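You operate a simulated robot arm through the tools that you are given. There is no shell and no other tool. Be economical: measure what you need, move in short steps, check, and stop when the job is done.

Carry out the task below with a simulated robot arm. There is one attempt and no reset: what you move stays moved.

Task
Fetch the blue strap roll and set it on the white panel.

The check looks at the end state, three seconds after you hand in, the way a careful person would. Anything else that was tipped, shoved, dropped, spilled or broken makes it a failure.

Robot
A 6-joint arm with a two-finger parallel gripper, fixed in place. Base frame: the origin is at the foot of the arm, x ahead of it, y to its left, z up; the work surface is at about z = 0. Lengths are in cm, angles in degrees, forces in N, time in s.
With the tool pointing down near the work surface it reaches from about 16 to 42 cm from the base axis. Its first joint turns from -66.0 to 66.0 degrees. Payload 1.57 kg.
Tool frame: the origin (TCP) lies between the finger pads and is the grasp point; the fingertips stand 3 cm ahead of it; z points along the fingers, y is the line along which they close. Largest opening 8 cm; finger width 1.7, thickness 1.2; the body of the gripper, 4 by 8.2 cm, starts 8 cm behind the TCP.
Orientation is that of the tool frame in the base frame, as a unit quaternion [w, x, y, z]. With the fingers straight down and closing along the base's y, the tool's x points along the base's -x, its y along +y and its z along -z.

Tools
- The arm moves only by the tool play_rows. Its argument "deltas" is one flat list of numbers, 5 for each row, row after row: the shift along the base's x, y, z in m, then the turn about the base's z in degrees, then the gripper command, from -1 (shut) to 1 (fully open), values between in proportion. In form: [x, y, z, spin, hand, x, y, z, spin, hand, ...]. A call has 1 to 10 rows; each row shifts and turns the commanded pose from where the row before left it. Rows are played at 5 a second. More than 5 cm and 8.6 degrees between two rows, or a gripper value outside its range, and nothing of the call is played. A pose out of reach is approached as far as the arm can. The call stops where the force on the tool passes 40 N (or 10 N more than at its start, if that is more) or the arm is blocked; 0.2 s more then pass. Each finger travels about 15.3 cm/s and halts on what it meets, pressing with about 29 N; the grip force reading is that of the motor and also rises with nothing between the fingers. The clock runs only during rows and for 0.2 s after the last one: add rows that do not move to give the fingers time. It gives the time, the measured TCP pose, the force on the tool (base axes), the opening and the grip force at its end, in the units of the frame above (readings bear some noise), and new pictures: "views" is both (left out), scene, wrist or none.
- Cameras (640 x 400 px; columns grow to the right, rows downward): "scene" is fixed at [6.21, -35.32, 40.25]; the picture's right is [0.60, -0.80, 0.00], its down [-0.60, -0.45, -0.66] and it looks along [0.52, 0.40, -0.75] (base axes); focal length 214 px, centre (320, 200). "wrist" rides on the gripper at [7.2, -0.7, -12.2] in the tool frame; the picture's right is [0.09, 1.00, 0.00], its down [-0.84, 0.08, -0.54] and it looks along [-0.54, 0.05, 0.84] (tool axes); focal length 238 px, centre (320, 200). There is no depth. A picture from a camera that has moved, and an enlarged one, comes with that camera's place and axes in the base frame and with its lens.
- close_up(camera, box): a new picture of the part [left, top, right, bottom] of that camera's present view, enlarged. No time passes.
- finish_job(): hands the job in; it is judged then, once.

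Go step by step. Nothing tells you positions but the pictures and the camera data: compare them with the known pose of the tool, close in by small moves and look again before you grip or let go. The budget is 90 turns and 170 pictures, counting those below and the enlarged ones. Unless the task says otherwise, let go and move clear before handing in, and close with one line.

The tools are called after "Request:" as a command line: name --argument value ..., lists and objects as JSON in quotes. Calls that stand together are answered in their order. play_rows: Moves the arm, as the interface text tells. Its arguments: {"type":"object","properties":{"deltas":{"type":"array","items":{"type":"number"}},"views":{"type":"string","enum":["both","scene","wrist","none"]}},"required":["deltas"]} The other tools are called the same way: close_up (camera, box) takes an enlarged picture of a part of a camera's view; finish_job () hands the job in.

At the start:

```text
time: 0.0
eef_pos: [17.65, -14.59, 28.4]
ee_rot: [-0.001, 0.0, 1.0, 0.0]
ft_force: [-0.4, 0.1, -0.1]
grip_width: 7.98
grip_force: 0.1
```

scene: 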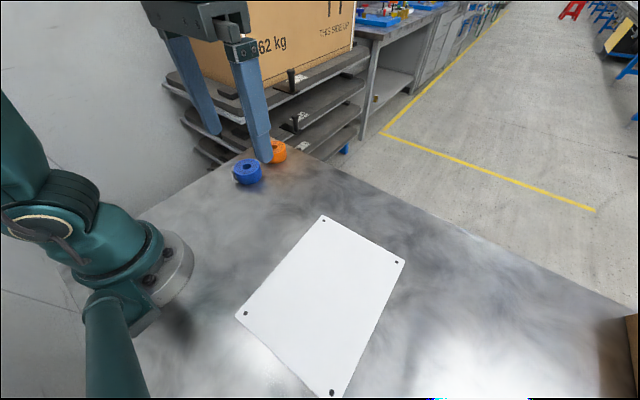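
wrist: 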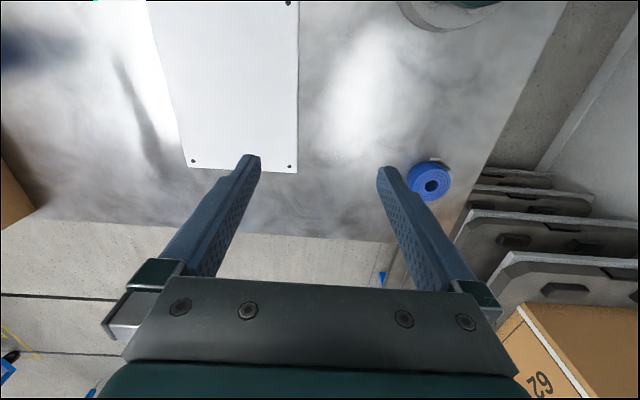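

The blue roll appears to be near (30, 8) cm, with an orange one further out near (41, 8); the white panel lies toward the right. I'll enlarge the views before moving.

Request:
close_up --camera "wrist" --box '[380, 140, 480, 203]'

Request:
close_up --camera "scene" --box '[210, 125, 310, 188]'

Request:
close_up --camera "scene" --box '[220, 190, 460, 400]'

```text
6.35 times, centred on (430, 172) of wrist
camera zoom: at [10.5, -15.31, 40.48], right [-0.09, 1.0, 0.0], down [0.84, 0.08, 0.54], along [0.54, 0.05, -0.84], focal length 1513 px, centre (-378, 381)
```

zoom: 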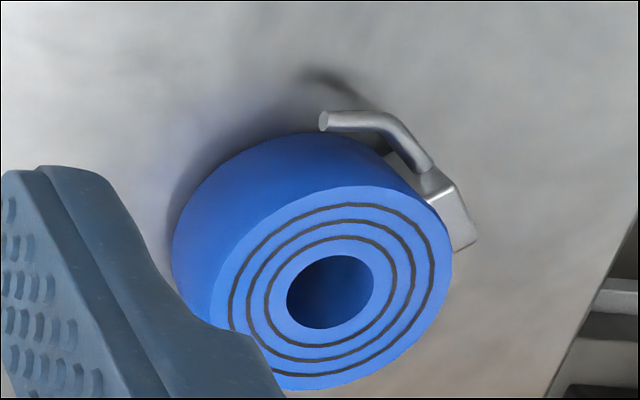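

```text
6.35 times, centred on (260, 156) of scene
camera zoom: at [6.21, -35.32, 40.25], right [0.6, -0.8, 0.0], down [-0.6, -0.45, -0.66], along [0.52, 0.4, -0.75], focal length 1362 px, centre (701, 476)
```

zoom: 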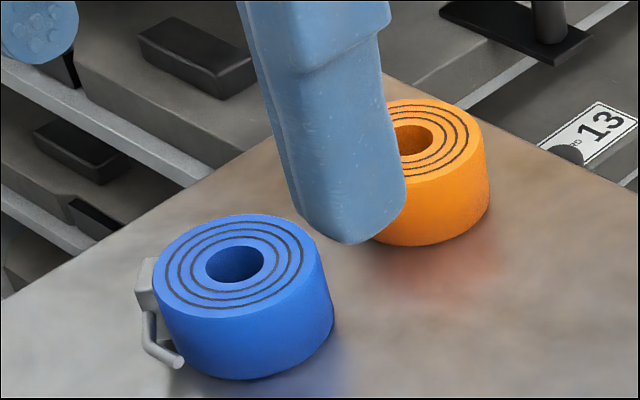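

```text
1.90 times, centred on (340, 295) of scene
camera zoom: at [6.21, -35.32, 40.25], right [0.6, -0.8, 0.0], down [-0.6, -0.45, -0.66], along [0.52, 0.4, -0.75], focal length 408 px, centre (282, 19)
```

zoom: 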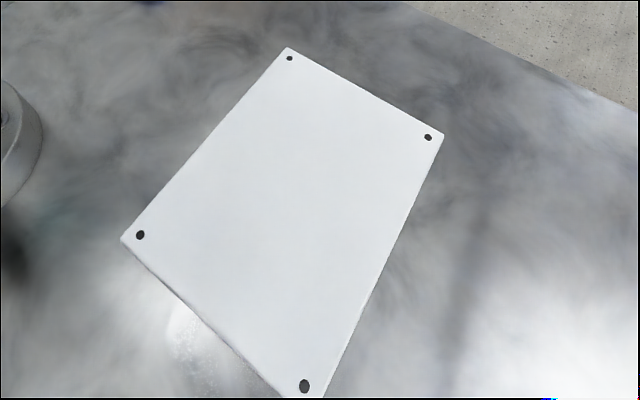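

The roll stands upright, about 6.8 cm wide and 4 cm tall, centred near (29.1, 6.3), with a buckle and hook on its -x/+y side. I'll approach above it with the gripper turned about -15° so the fingers miss the hook.

Request:
play_rows --deltas '[0.019, 0.035, -0.015, -2.5, 1, 0.019, 0.035, -0.015, -2.5, 1, 0.019, 0.035, -0.015, -2.5, 1, 0.019, 0.035, -0.015, -2.5, 1, 0.019, 0.035, -0.015, -2.5, 1, 0.0195, 0.034, -0.015, -2.5, 1, 0, 0, 0, 0, 1]'

```text
time: 1.6
eef_pos: [29.27, 6.24, 19.2]
ee_rot: [0.0, 0.13, 0.991, 0.0]
ft_force: [0.4, 0.5, 1.2]
grip_width: 8.0
grip_force: 0.1
camera wrist: at [22.12, 7.4, 31.42], right [0.17, 0.99, 0.0], down [0.83, -0.14, 0.54], along [0.53, -0.09, -0.84], focal length 238 px, centre (320, 200)
```

scene: 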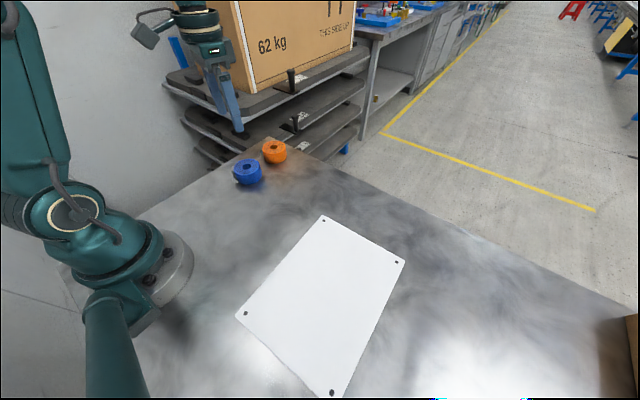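
wrist: 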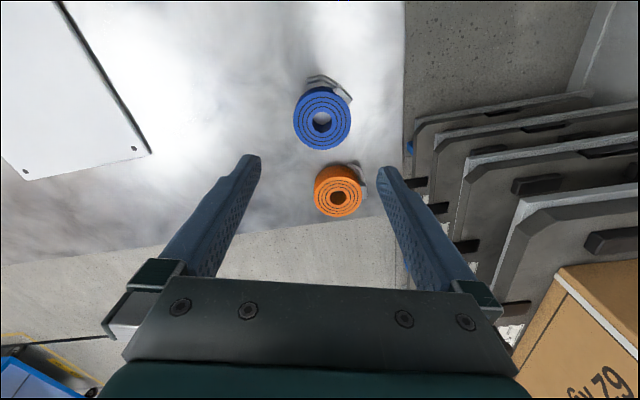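

Both views agree on the blue roll's position, about (29.0, 6.4). I'll refine with an enlarged view.

Request:
close_up --camera "wrist" --box '[272, 60, 384, 130]'

Request:
close_up --camera "wrist" --box '[272, 90, 384, 160]'

Request:
close_up --camera "scene" --box '[220, 140, 300, 190]'

```text
5.71 times, centred on (328, 95) of wrist
camera zoom: at [22.12, 7.4, 31.42], right [0.17, 0.99, 0.0], down [0.83, -0.14, 0.54], along [0.53, -0.09, -0.84], focal length 1362 px, centre (274, 800)
```

zoom: 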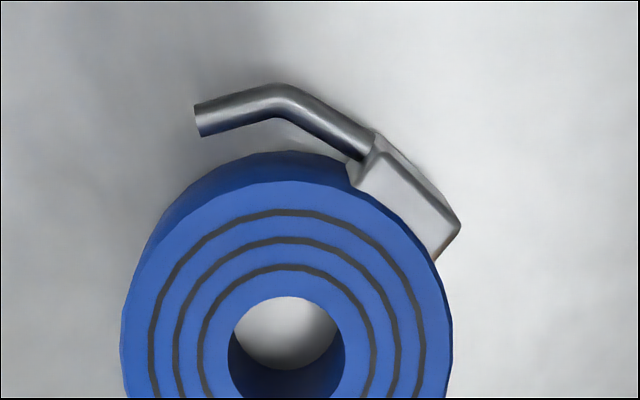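

```text
5.71 times, centred on (328, 125) of wrist
camera zoom: at [22.12, 7.4, 31.42], right [0.17, 0.99, 0.0], down [0.83, -0.14, 0.54], along [0.53, -0.09, -0.84], focal length 1362 px, centre (274, 629)
```

zoom: 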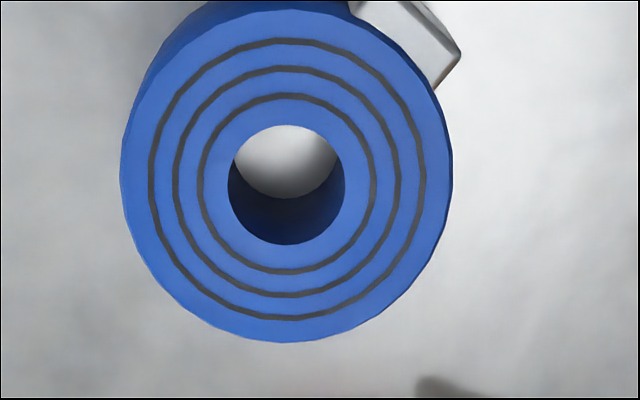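

```text
8.00 times, centred on (260, 165) of scene
camera zoom: at [6.21, -35.32, 40.25], right [0.6, -0.8, 0.0], down [-0.6, -0.45, -0.66], along [0.52, 0.4, -0.75], focal length 1716 px, centre (800, 480)
```

zoom: 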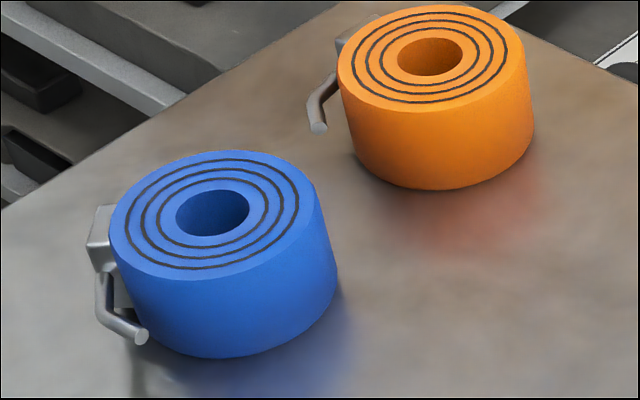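

Centre is about (28.95, 6.45), diameter about 6.5. I'll turn another -10° away from the buckle, align, and come down to just above the roll.

Request:
play_rows --deltas '[-0.003, 0.002, -0.03, -5, 1, 0, 0, -0.03, -5, 1, 0, 0, -0.025, 0, 1, 0, 0, 0, 0, 1]'

```text
time: 2.6
eef_pos: [28.82, 6.6, 10.86]
ee_rot: [0.0, 0.217, 0.976, 0.0]
ft_force: [-0.6, 0.4, 0.0]
grip_width: 8.01
grip_force: 0.1
camera wrist: at [22.04, 8.96, 22.99], right [0.34, 0.94, 0.0], down [0.79, -0.28, 0.54], along [0.51, -0.18, -0.84], focal length 238 px, centre (320, 200)
```

scene: 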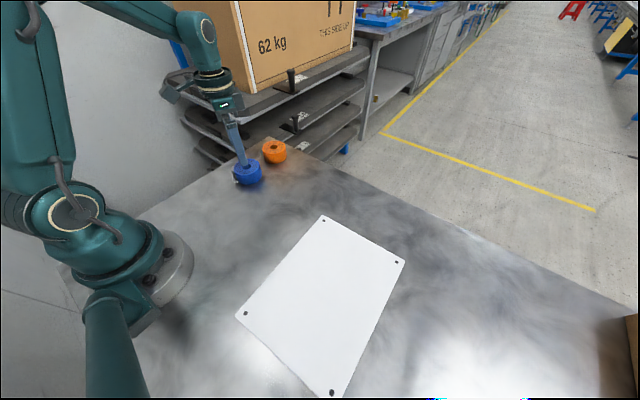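
wrist: 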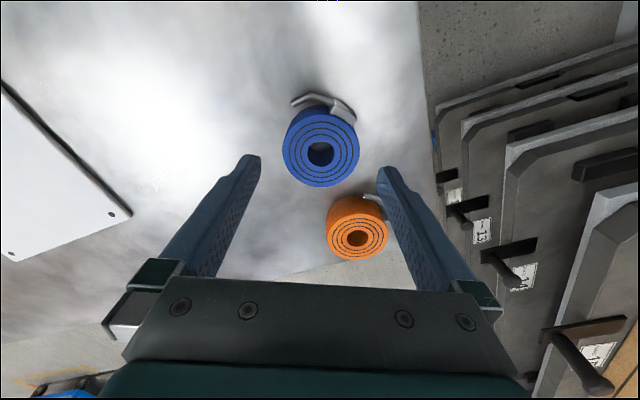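

The roll is centred at about (29.05, 6.5), almost exactly under the gripper. I'll nudge and descend around it.

Request:
play_rows --deltas '[0.002, -0.001, -0.015, 0, 1, 0, 0, -0.02, 0, 1, 0, 0, -0.01, 0, 1, 0, 0, 0, 0, 1]'

Request:
close_up --camera "scene" --box '[210, 110, 310, 188]'

```text
time: 3.6
eef_pos: [29.05, 6.35, 6.32]
ee_rot: [0.0, 0.217, 0.976, 0.0]
ft_force: [-0.6, -0.3, -0.1]
grip_width: 7.99
grip_force: 0.1
camera wrist: at [22.31, 8.68, 18.56], right [0.34, 0.94, 0.0], down [0.79, -0.28, 0.54], along [0.51, -0.18, -0.84], focal length 238 px, centre (320, 200)
```

scene: 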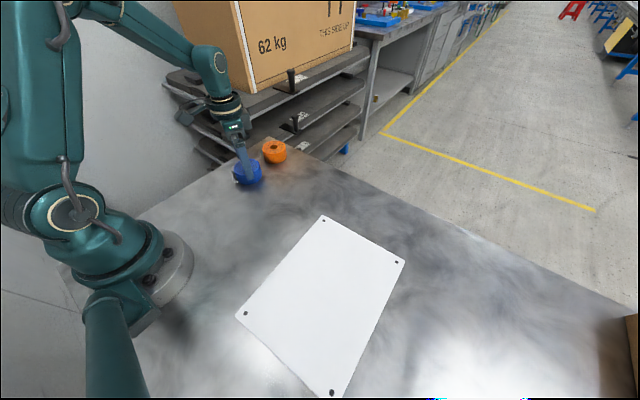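
wrist: 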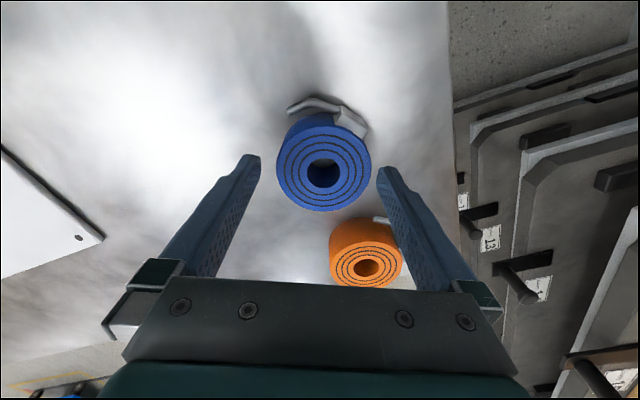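

```text
5.13 times, centred on (260, 149) of scene
camera zoom: at [6.21, -35.32, 40.25], right [0.6, -0.8, 0.0], down [-0.6, -0.45, -0.66], along [0.52, 0.4, -0.75], focal length 1100 px, centre (628, 462)
```

zoom: 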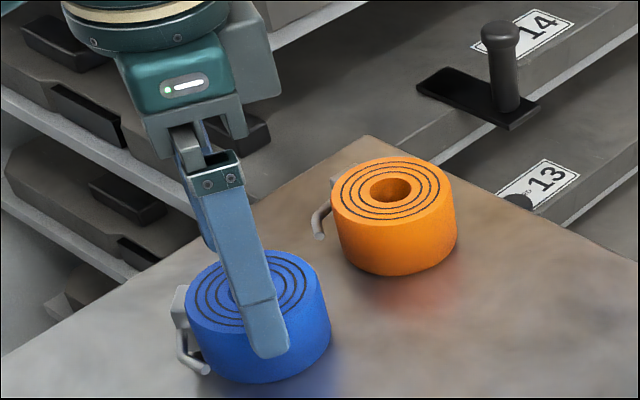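

The fingers straddle the roll cleanly. I'll centre by 2 mm, go down to grasp height, then close.

Request:
play_rows --deltas '[-0.001, 0.002, -0.01, 0, 1, 0, 0, -0.012, 0, 1, 0, 0, -0.006, 0, 1, 0, 0, 0, 0, 1]'

```text
time: 4.6
eef_pos: [28.93, 6.63, 3.55]
ee_rot: [-0.001, 0.216, 0.976, 0.0]
ft_force: [0.3, 0.3, -0.8]
grip_width: 7.99
grip_force: 0.0
camera wrist: at [22.16, 8.98, 15.73], right [0.34, 0.94, 0.0], down [0.79, -0.28, 0.54], along [0.51, -0.18, -0.84], focal length 238 px, centre (320, 200)
```

scene: 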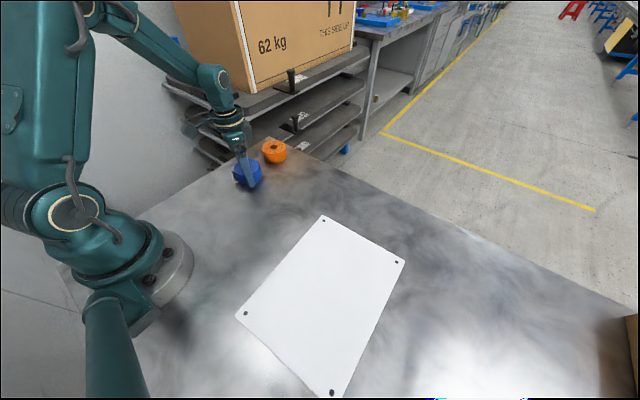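
wrist: 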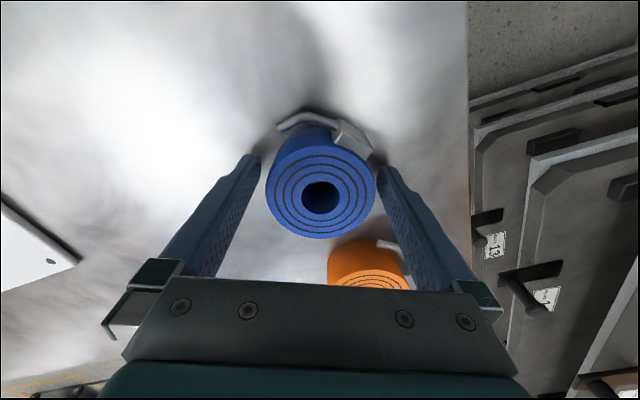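

Request:
close_up --camera "wrist" --box '[240, 95, 410, 245]'

```text
2.67 times, centred on (325, 170) of wrist
camera zoom: at [22.16, 8.98, 15.73], right [0.34, 0.94, 0.0], down [0.79, -0.28, 0.54], along [0.51, -0.18, -0.84], focal length 636 px, centre (307, 280)
```

zoom: 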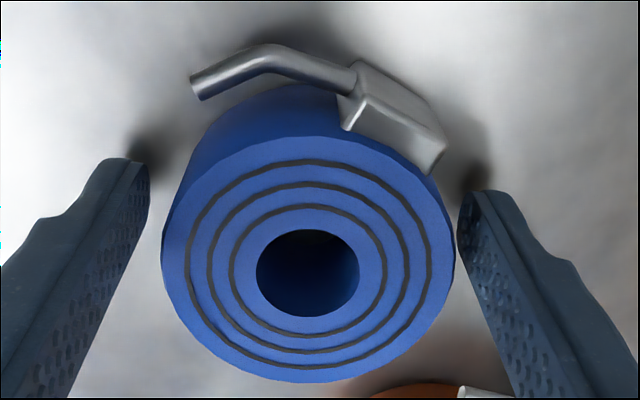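

The buckle clears the finger by well over a centimetre, so I close the gripper.

Request:
play_rows --deltas '[0, 0, 0, 0, 0.6, 0, 0, 0, 0, 0.2, 0, 0, 0, 0, -1, 0, 0, 0, 0, -1]' --views "wrist"

```text
time: 5.6
eef_pos: [28.95, 6.72, 3.58]
ee_rot: [-0.001, 0.217, 0.976, 0.0]
ft_force: [0.0, -0.6, 0.0]
grip_width: 6.76
grip_force: 29.3
camera wrist: at [22.16, 8.98, 15.74], right [0.34, 0.94, 0.0], down [0.79, -0.28, 0.54], along [0.51, -0.18, -0.84], focal length 238 px, centre (320, 200)
```

wrist: 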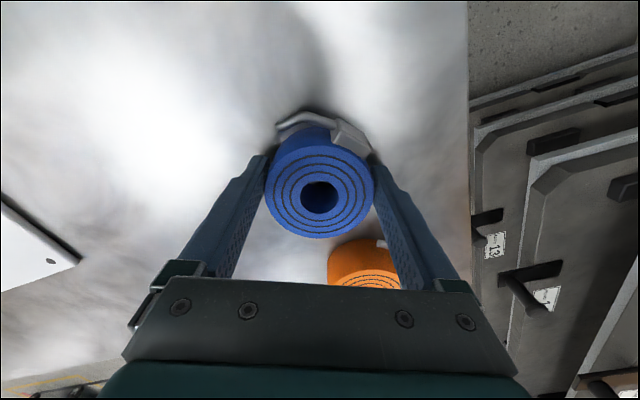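

The gripper holds the roll at 6.76 cm. Lifting straight up a few centimetres and checking.

Request:
play_rows --deltas '[0, 0, 0.01, 0, -1, 0, 0, 0.02, 0, -1, 0, 0, 0.03, 0, -1, 0, 0, 0.03, 0, -1, 0, 0, 0, 0, -1]'

Request:
close_up --camera "scene" --box '[190, 80, 310, 188]'

```text
time: 6.8
eef_pos: [28.73, 6.66, 12.72]
ee_rot: [0.0, 0.215, 0.977, 0.0]
ft_force: [0.6, -0.2, -2.0]
grip_width: 6.73
grip_force: 28.8
camera wrist: at [22.02, 9.01, 24.86], right [0.34, 0.94, 0.0], down [0.79, -0.28, 0.54], along [0.51, -0.18, -0.84], focal length 238 px, centre (320, 200)
```

scene: 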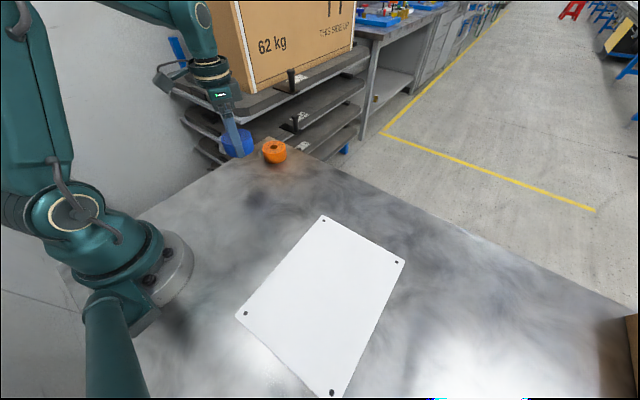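
wrist: 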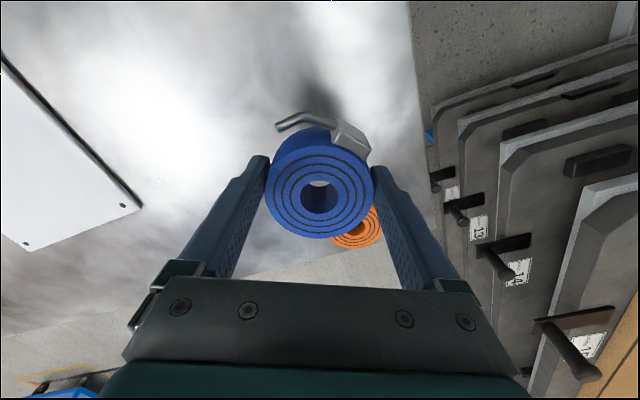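

```text
3.70 times, centred on (250, 134) of scene
camera zoom: at [6.21, -35.32, 40.25], right [0.6, -0.8, 0.0], down [-0.6, -0.45, -0.66], along [0.52, 0.4, -0.75], focal length 794 px, centre (579, 444)
```

zoom: 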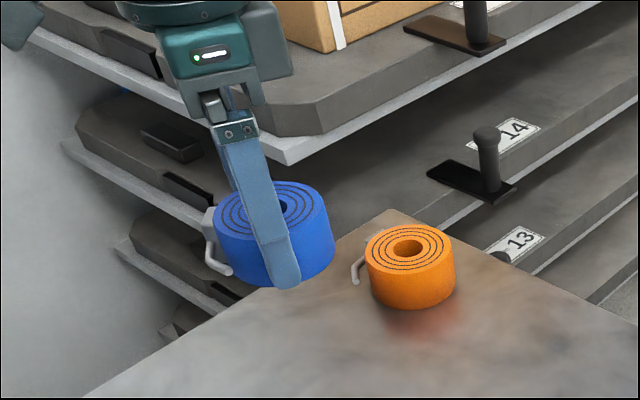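

The roll is held level and clear of everything. Now carrying it over the panel.

Request:
play_rows --deltas '[-0.005, -0.02, 0, 0, -1, -0.01, -0.04, 0, 0, -1, -0.012, -0.042, 0, 0, -1, -0.012, -0.042, 0, 0, -1, -0.012, -0.042, 0, 0, -1, -0.012, -0.042, 0, 0, -1, -0.012, -0.042, 0, 0, -1, -0.01, -0.035, 0, 0, -1, -0.008, -0.027, 0, 0, -1, 0, 0, 0, 0, -1]'

```text
time: 9.0
eef_pos: [19.6, -26.62, 12.57]
ee_rot: [0.0, 0.215, 0.977, 0.0]
ft_force: [0.5, -0.2, -0.8]
grip_width: 6.74
grip_force: 29.3
camera wrist: at [12.82, -24.3, 24.7], right [0.34, 0.94, 0.0], down [0.79, -0.28, 0.54], along [0.51, -0.18, -0.84], focal length 238 px, centre (320, 200)
```

scene: 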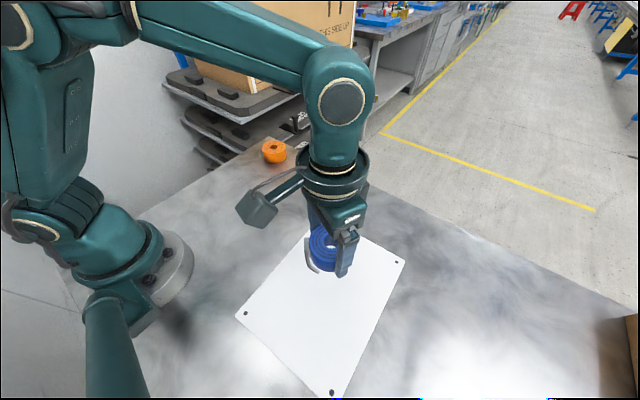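
wrist: 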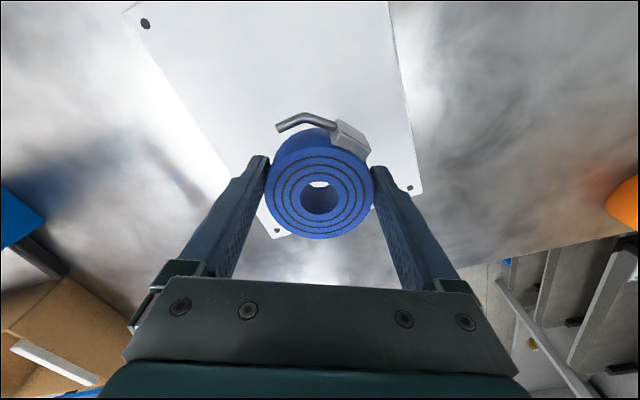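

The roll is well inside the panel (x 5–31, y −18–−38). I'll descend to just above the surface and look.

Request:
play_rows --deltas '[-0.005, -0.005, -0.025, 0, -1, 0, 0, -0.025, 0, -1, 0, 0, -0.017, 0, -1, 0, 0, -0.008, 0, -1, 0, 0, 0, 0, -1]'

Request:
close_up --camera "scene" --box '[250, 200, 410, 300]'

```text
time: 10.2
eef_pos: [19.1, -27.1, 4.9]
ee_rot: [-0.001, 0.216, 0.976, 0.0]
ft_force: [0.9, 0.1, -1.3]
grip_width: 6.74
grip_force: 29.5
camera wrist: at [12.35, -24.74, 17.09], right [0.34, 0.94, 0.0], down [0.79, -0.28, 0.54], along [0.51, -0.18, -0.84], focal length 238 px, centre (320, 200)
```

scene: 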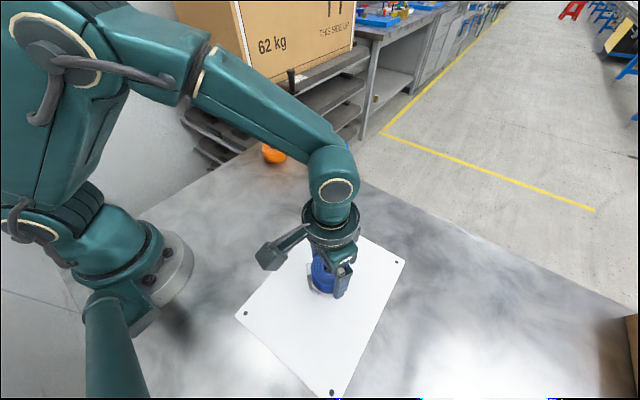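
wrist: 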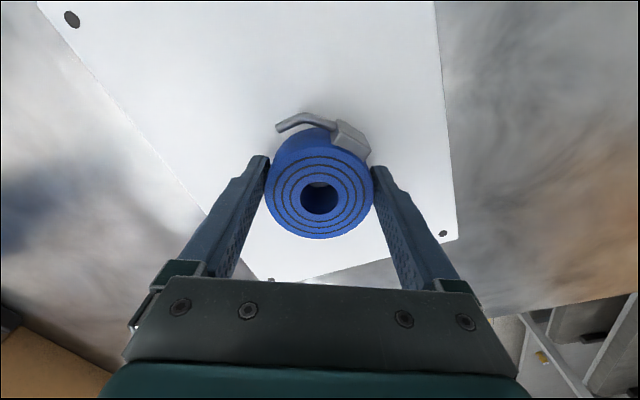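

```text
4.00 times, centred on (330, 250) of scene
camera zoom: at [6.21, -35.32, 40.25], right [0.6, -0.8, 0.0], down [-0.6, -0.45, -0.66], along [0.52, 0.4, -0.75], focal length 858 px, centre (280, 0)
```

zoom: 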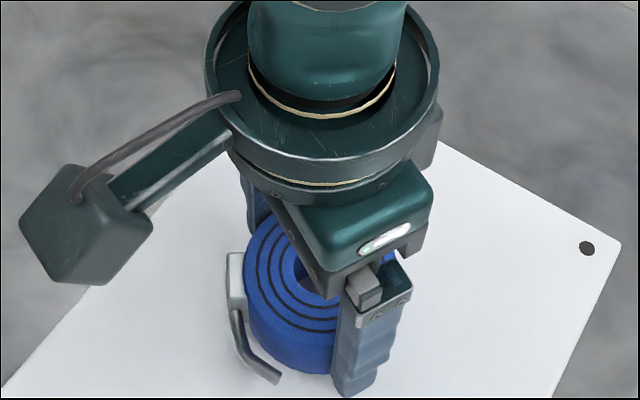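

Still about a centimetre up. I'll lower in 2 mm steps while watching the force.

Request:
play_rows --deltas '[0, 0, -0.002, 0, -1, 0, 0, -0.002, 0, -1, 0, 0, -0.002, 0, -1, 0, 0, 0, 0, -1]' --views "none"

```text
time: 11.2
eef_pos: [19.19, -26.94, 4.33]
ee_rot: [0.0, 0.215, 0.977, 0.0]
ft_force: [-0.3, 0.2, -1.2]
grip_width: 6.77
grip_force: 28.8
```

Request:
play_rows --deltas '[0, 0, -0.0015, 0, -1, 0, 0, -0.0015, 0, -1, 0, 0, 0, 0, -1]' --views "none"

```text
time: 12.0
eef_pos: [19.23, -27.09, 4.26]
ee_rot: [0.0, 0.216, 0.976, 0.0]
ft_force: [-1.7, 6.8, 19.6]
grip_width: 6.79
grip_force: 29.1
```

The force shows the roll is now resting on the panel. I'll relieve the pressure slightly and see.

Request:
play_rows --deltas '[0, 0, 0.001, 0, -1, 0, 0, 0, 0, -1]'

Request:
close_up --camera "scene" --box '[290, 240, 370, 300]'

```text
time: 12.6
eef_pos: [19.23, -26.98, 4.09]
ee_rot: [0.001, 0.217, 0.976, -0.002]
ft_force: [1.3, -0.4, 4.1]
grip_width: 6.75
grip_force: 29.0
camera wrist: at [12.35, -24.7, 16.33], right [0.34, 0.94, 0.0], down [0.79, -0.28, 0.54], along [0.51, -0.18, -0.84], focal length 238 px, centre (320, 200)
```

scene: 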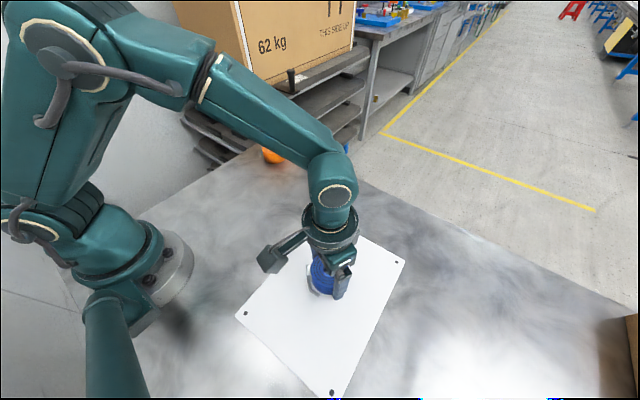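
wrist: 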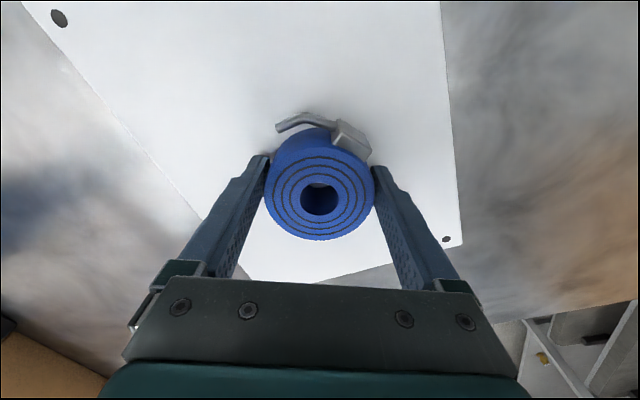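

```text
6.67 times, centred on (330, 270) of scene
camera zoom: at [6.21, -35.32, 40.25], right [0.6, -0.8, 0.0], down [-0.6, -0.45, -0.66], along [0.52, 0.4, -0.75], focal length 1430 px, centre (253, -267)
```

zoom: 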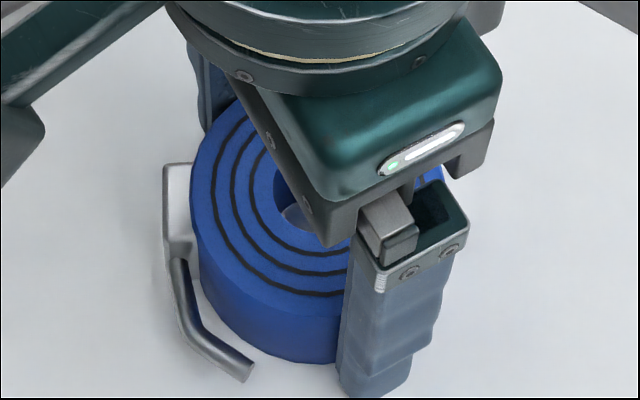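

The roll touches the panel with only about 4 N remaining. I'll release gently, then rise.

Request:
play_rows --deltas '[0, 0, 0, 0, 0.75, 0, 0, 0, 0, 1, 0, 0, 0, 0, 1, 0, 0, 0, 0, 1]' --views "wrist"

```text
time: 13.6
eef_pos: [19.15, -26.92, 4.16]
ee_rot: [0.0, 0.216, 0.976, 0.0]
ft_force: [0.7, -0.9, 0.1]
grip_width: 8.02
grip_force: 0.1
camera wrist: at [12.35, -24.68, 16.36], right [0.34, 0.94, 0.0], down [0.79, -0.28, 0.54], along [0.51, -0.18, -0.84], focal length 238 px, centre (320, 200)
```

wrist: 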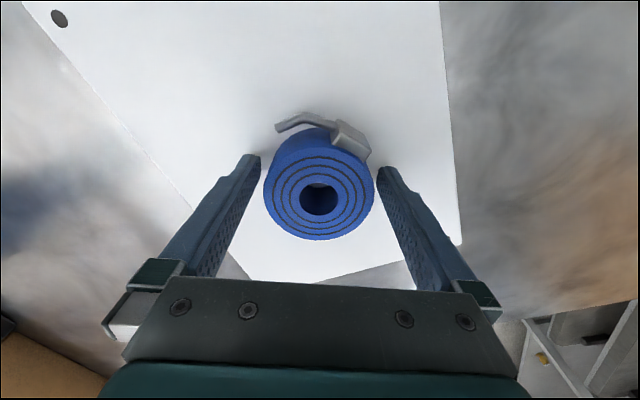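

Both fingers are clear of the roll, which stays flat. Rising straight up and moving away.

Request:
play_rows --deltas '[0, 0, 0.015, 0, 1, 0, 0, 0.025, 0, 1, 0, 0, 0.03, 0, 1, 0, 0, 0.04, 0, 1, 0, 0, 0.04, 0, 1, 0, 0.03, 0.02, 0, 1, 0, 0.04, 0, 0, 1, 0, 0.04, 0, 0, 1, 0, 0, 0, 0, 1]'

Request:
close_up --camera "scene" --box '[220, 200, 420, 325]'

```text
time: 15.6
eef_pos: [19.34, -16.18, 21.28]
ee_rot: [0.0, 0.215, 0.977, 0.0]
ft_force: [0.9, -0.1, 0.0]
grip_width: 7.99
grip_force: 0.0
camera wrist: at [12.51, -13.8, 33.4], right [0.34, 0.94, 0.0], down [0.79, -0.28, 0.54], along [0.51, -0.18, -0.84], focal length 238 px, centre (320, 200)
```

scene: 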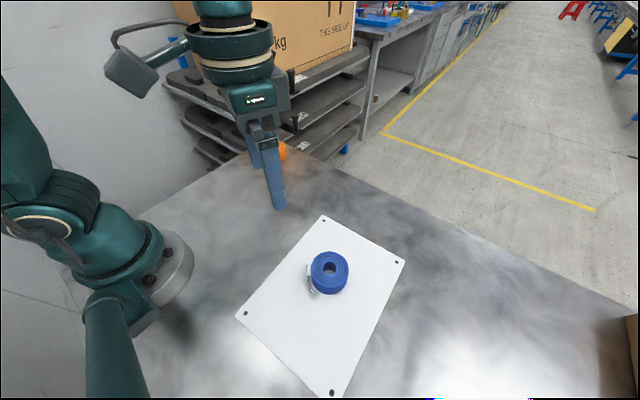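
wrist: 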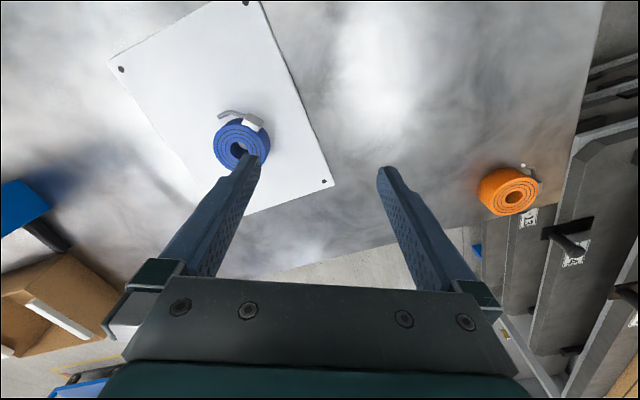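

```text
3.20 times, centred on (320, 262) of scene
camera zoom: at [6.21, -35.32, 40.25], right [0.6, -0.8, 0.0], down [-0.6, -0.45, -0.66], along [0.52, 0.4, -0.75], focal length 686 px, centre (320, 0)
```

zoom: 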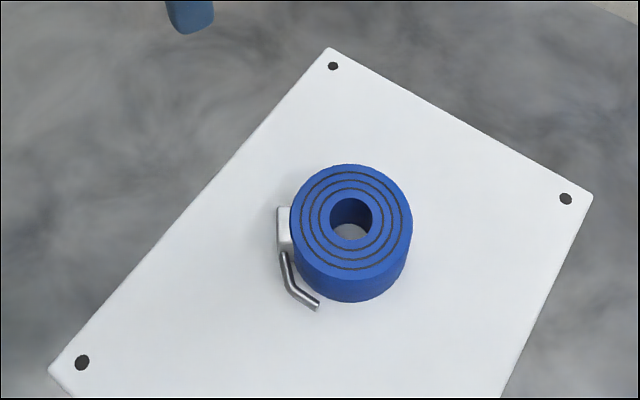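

The blue roll sits flat on the white panel, the orange one is untouched, and the panel has not moved. Handing in.

Request:
finish_job

```text
The job is handed in.
```

The blue strap roll is sitting flat on the white panel, the gripper is open and clear of it, and nothing else was moved.
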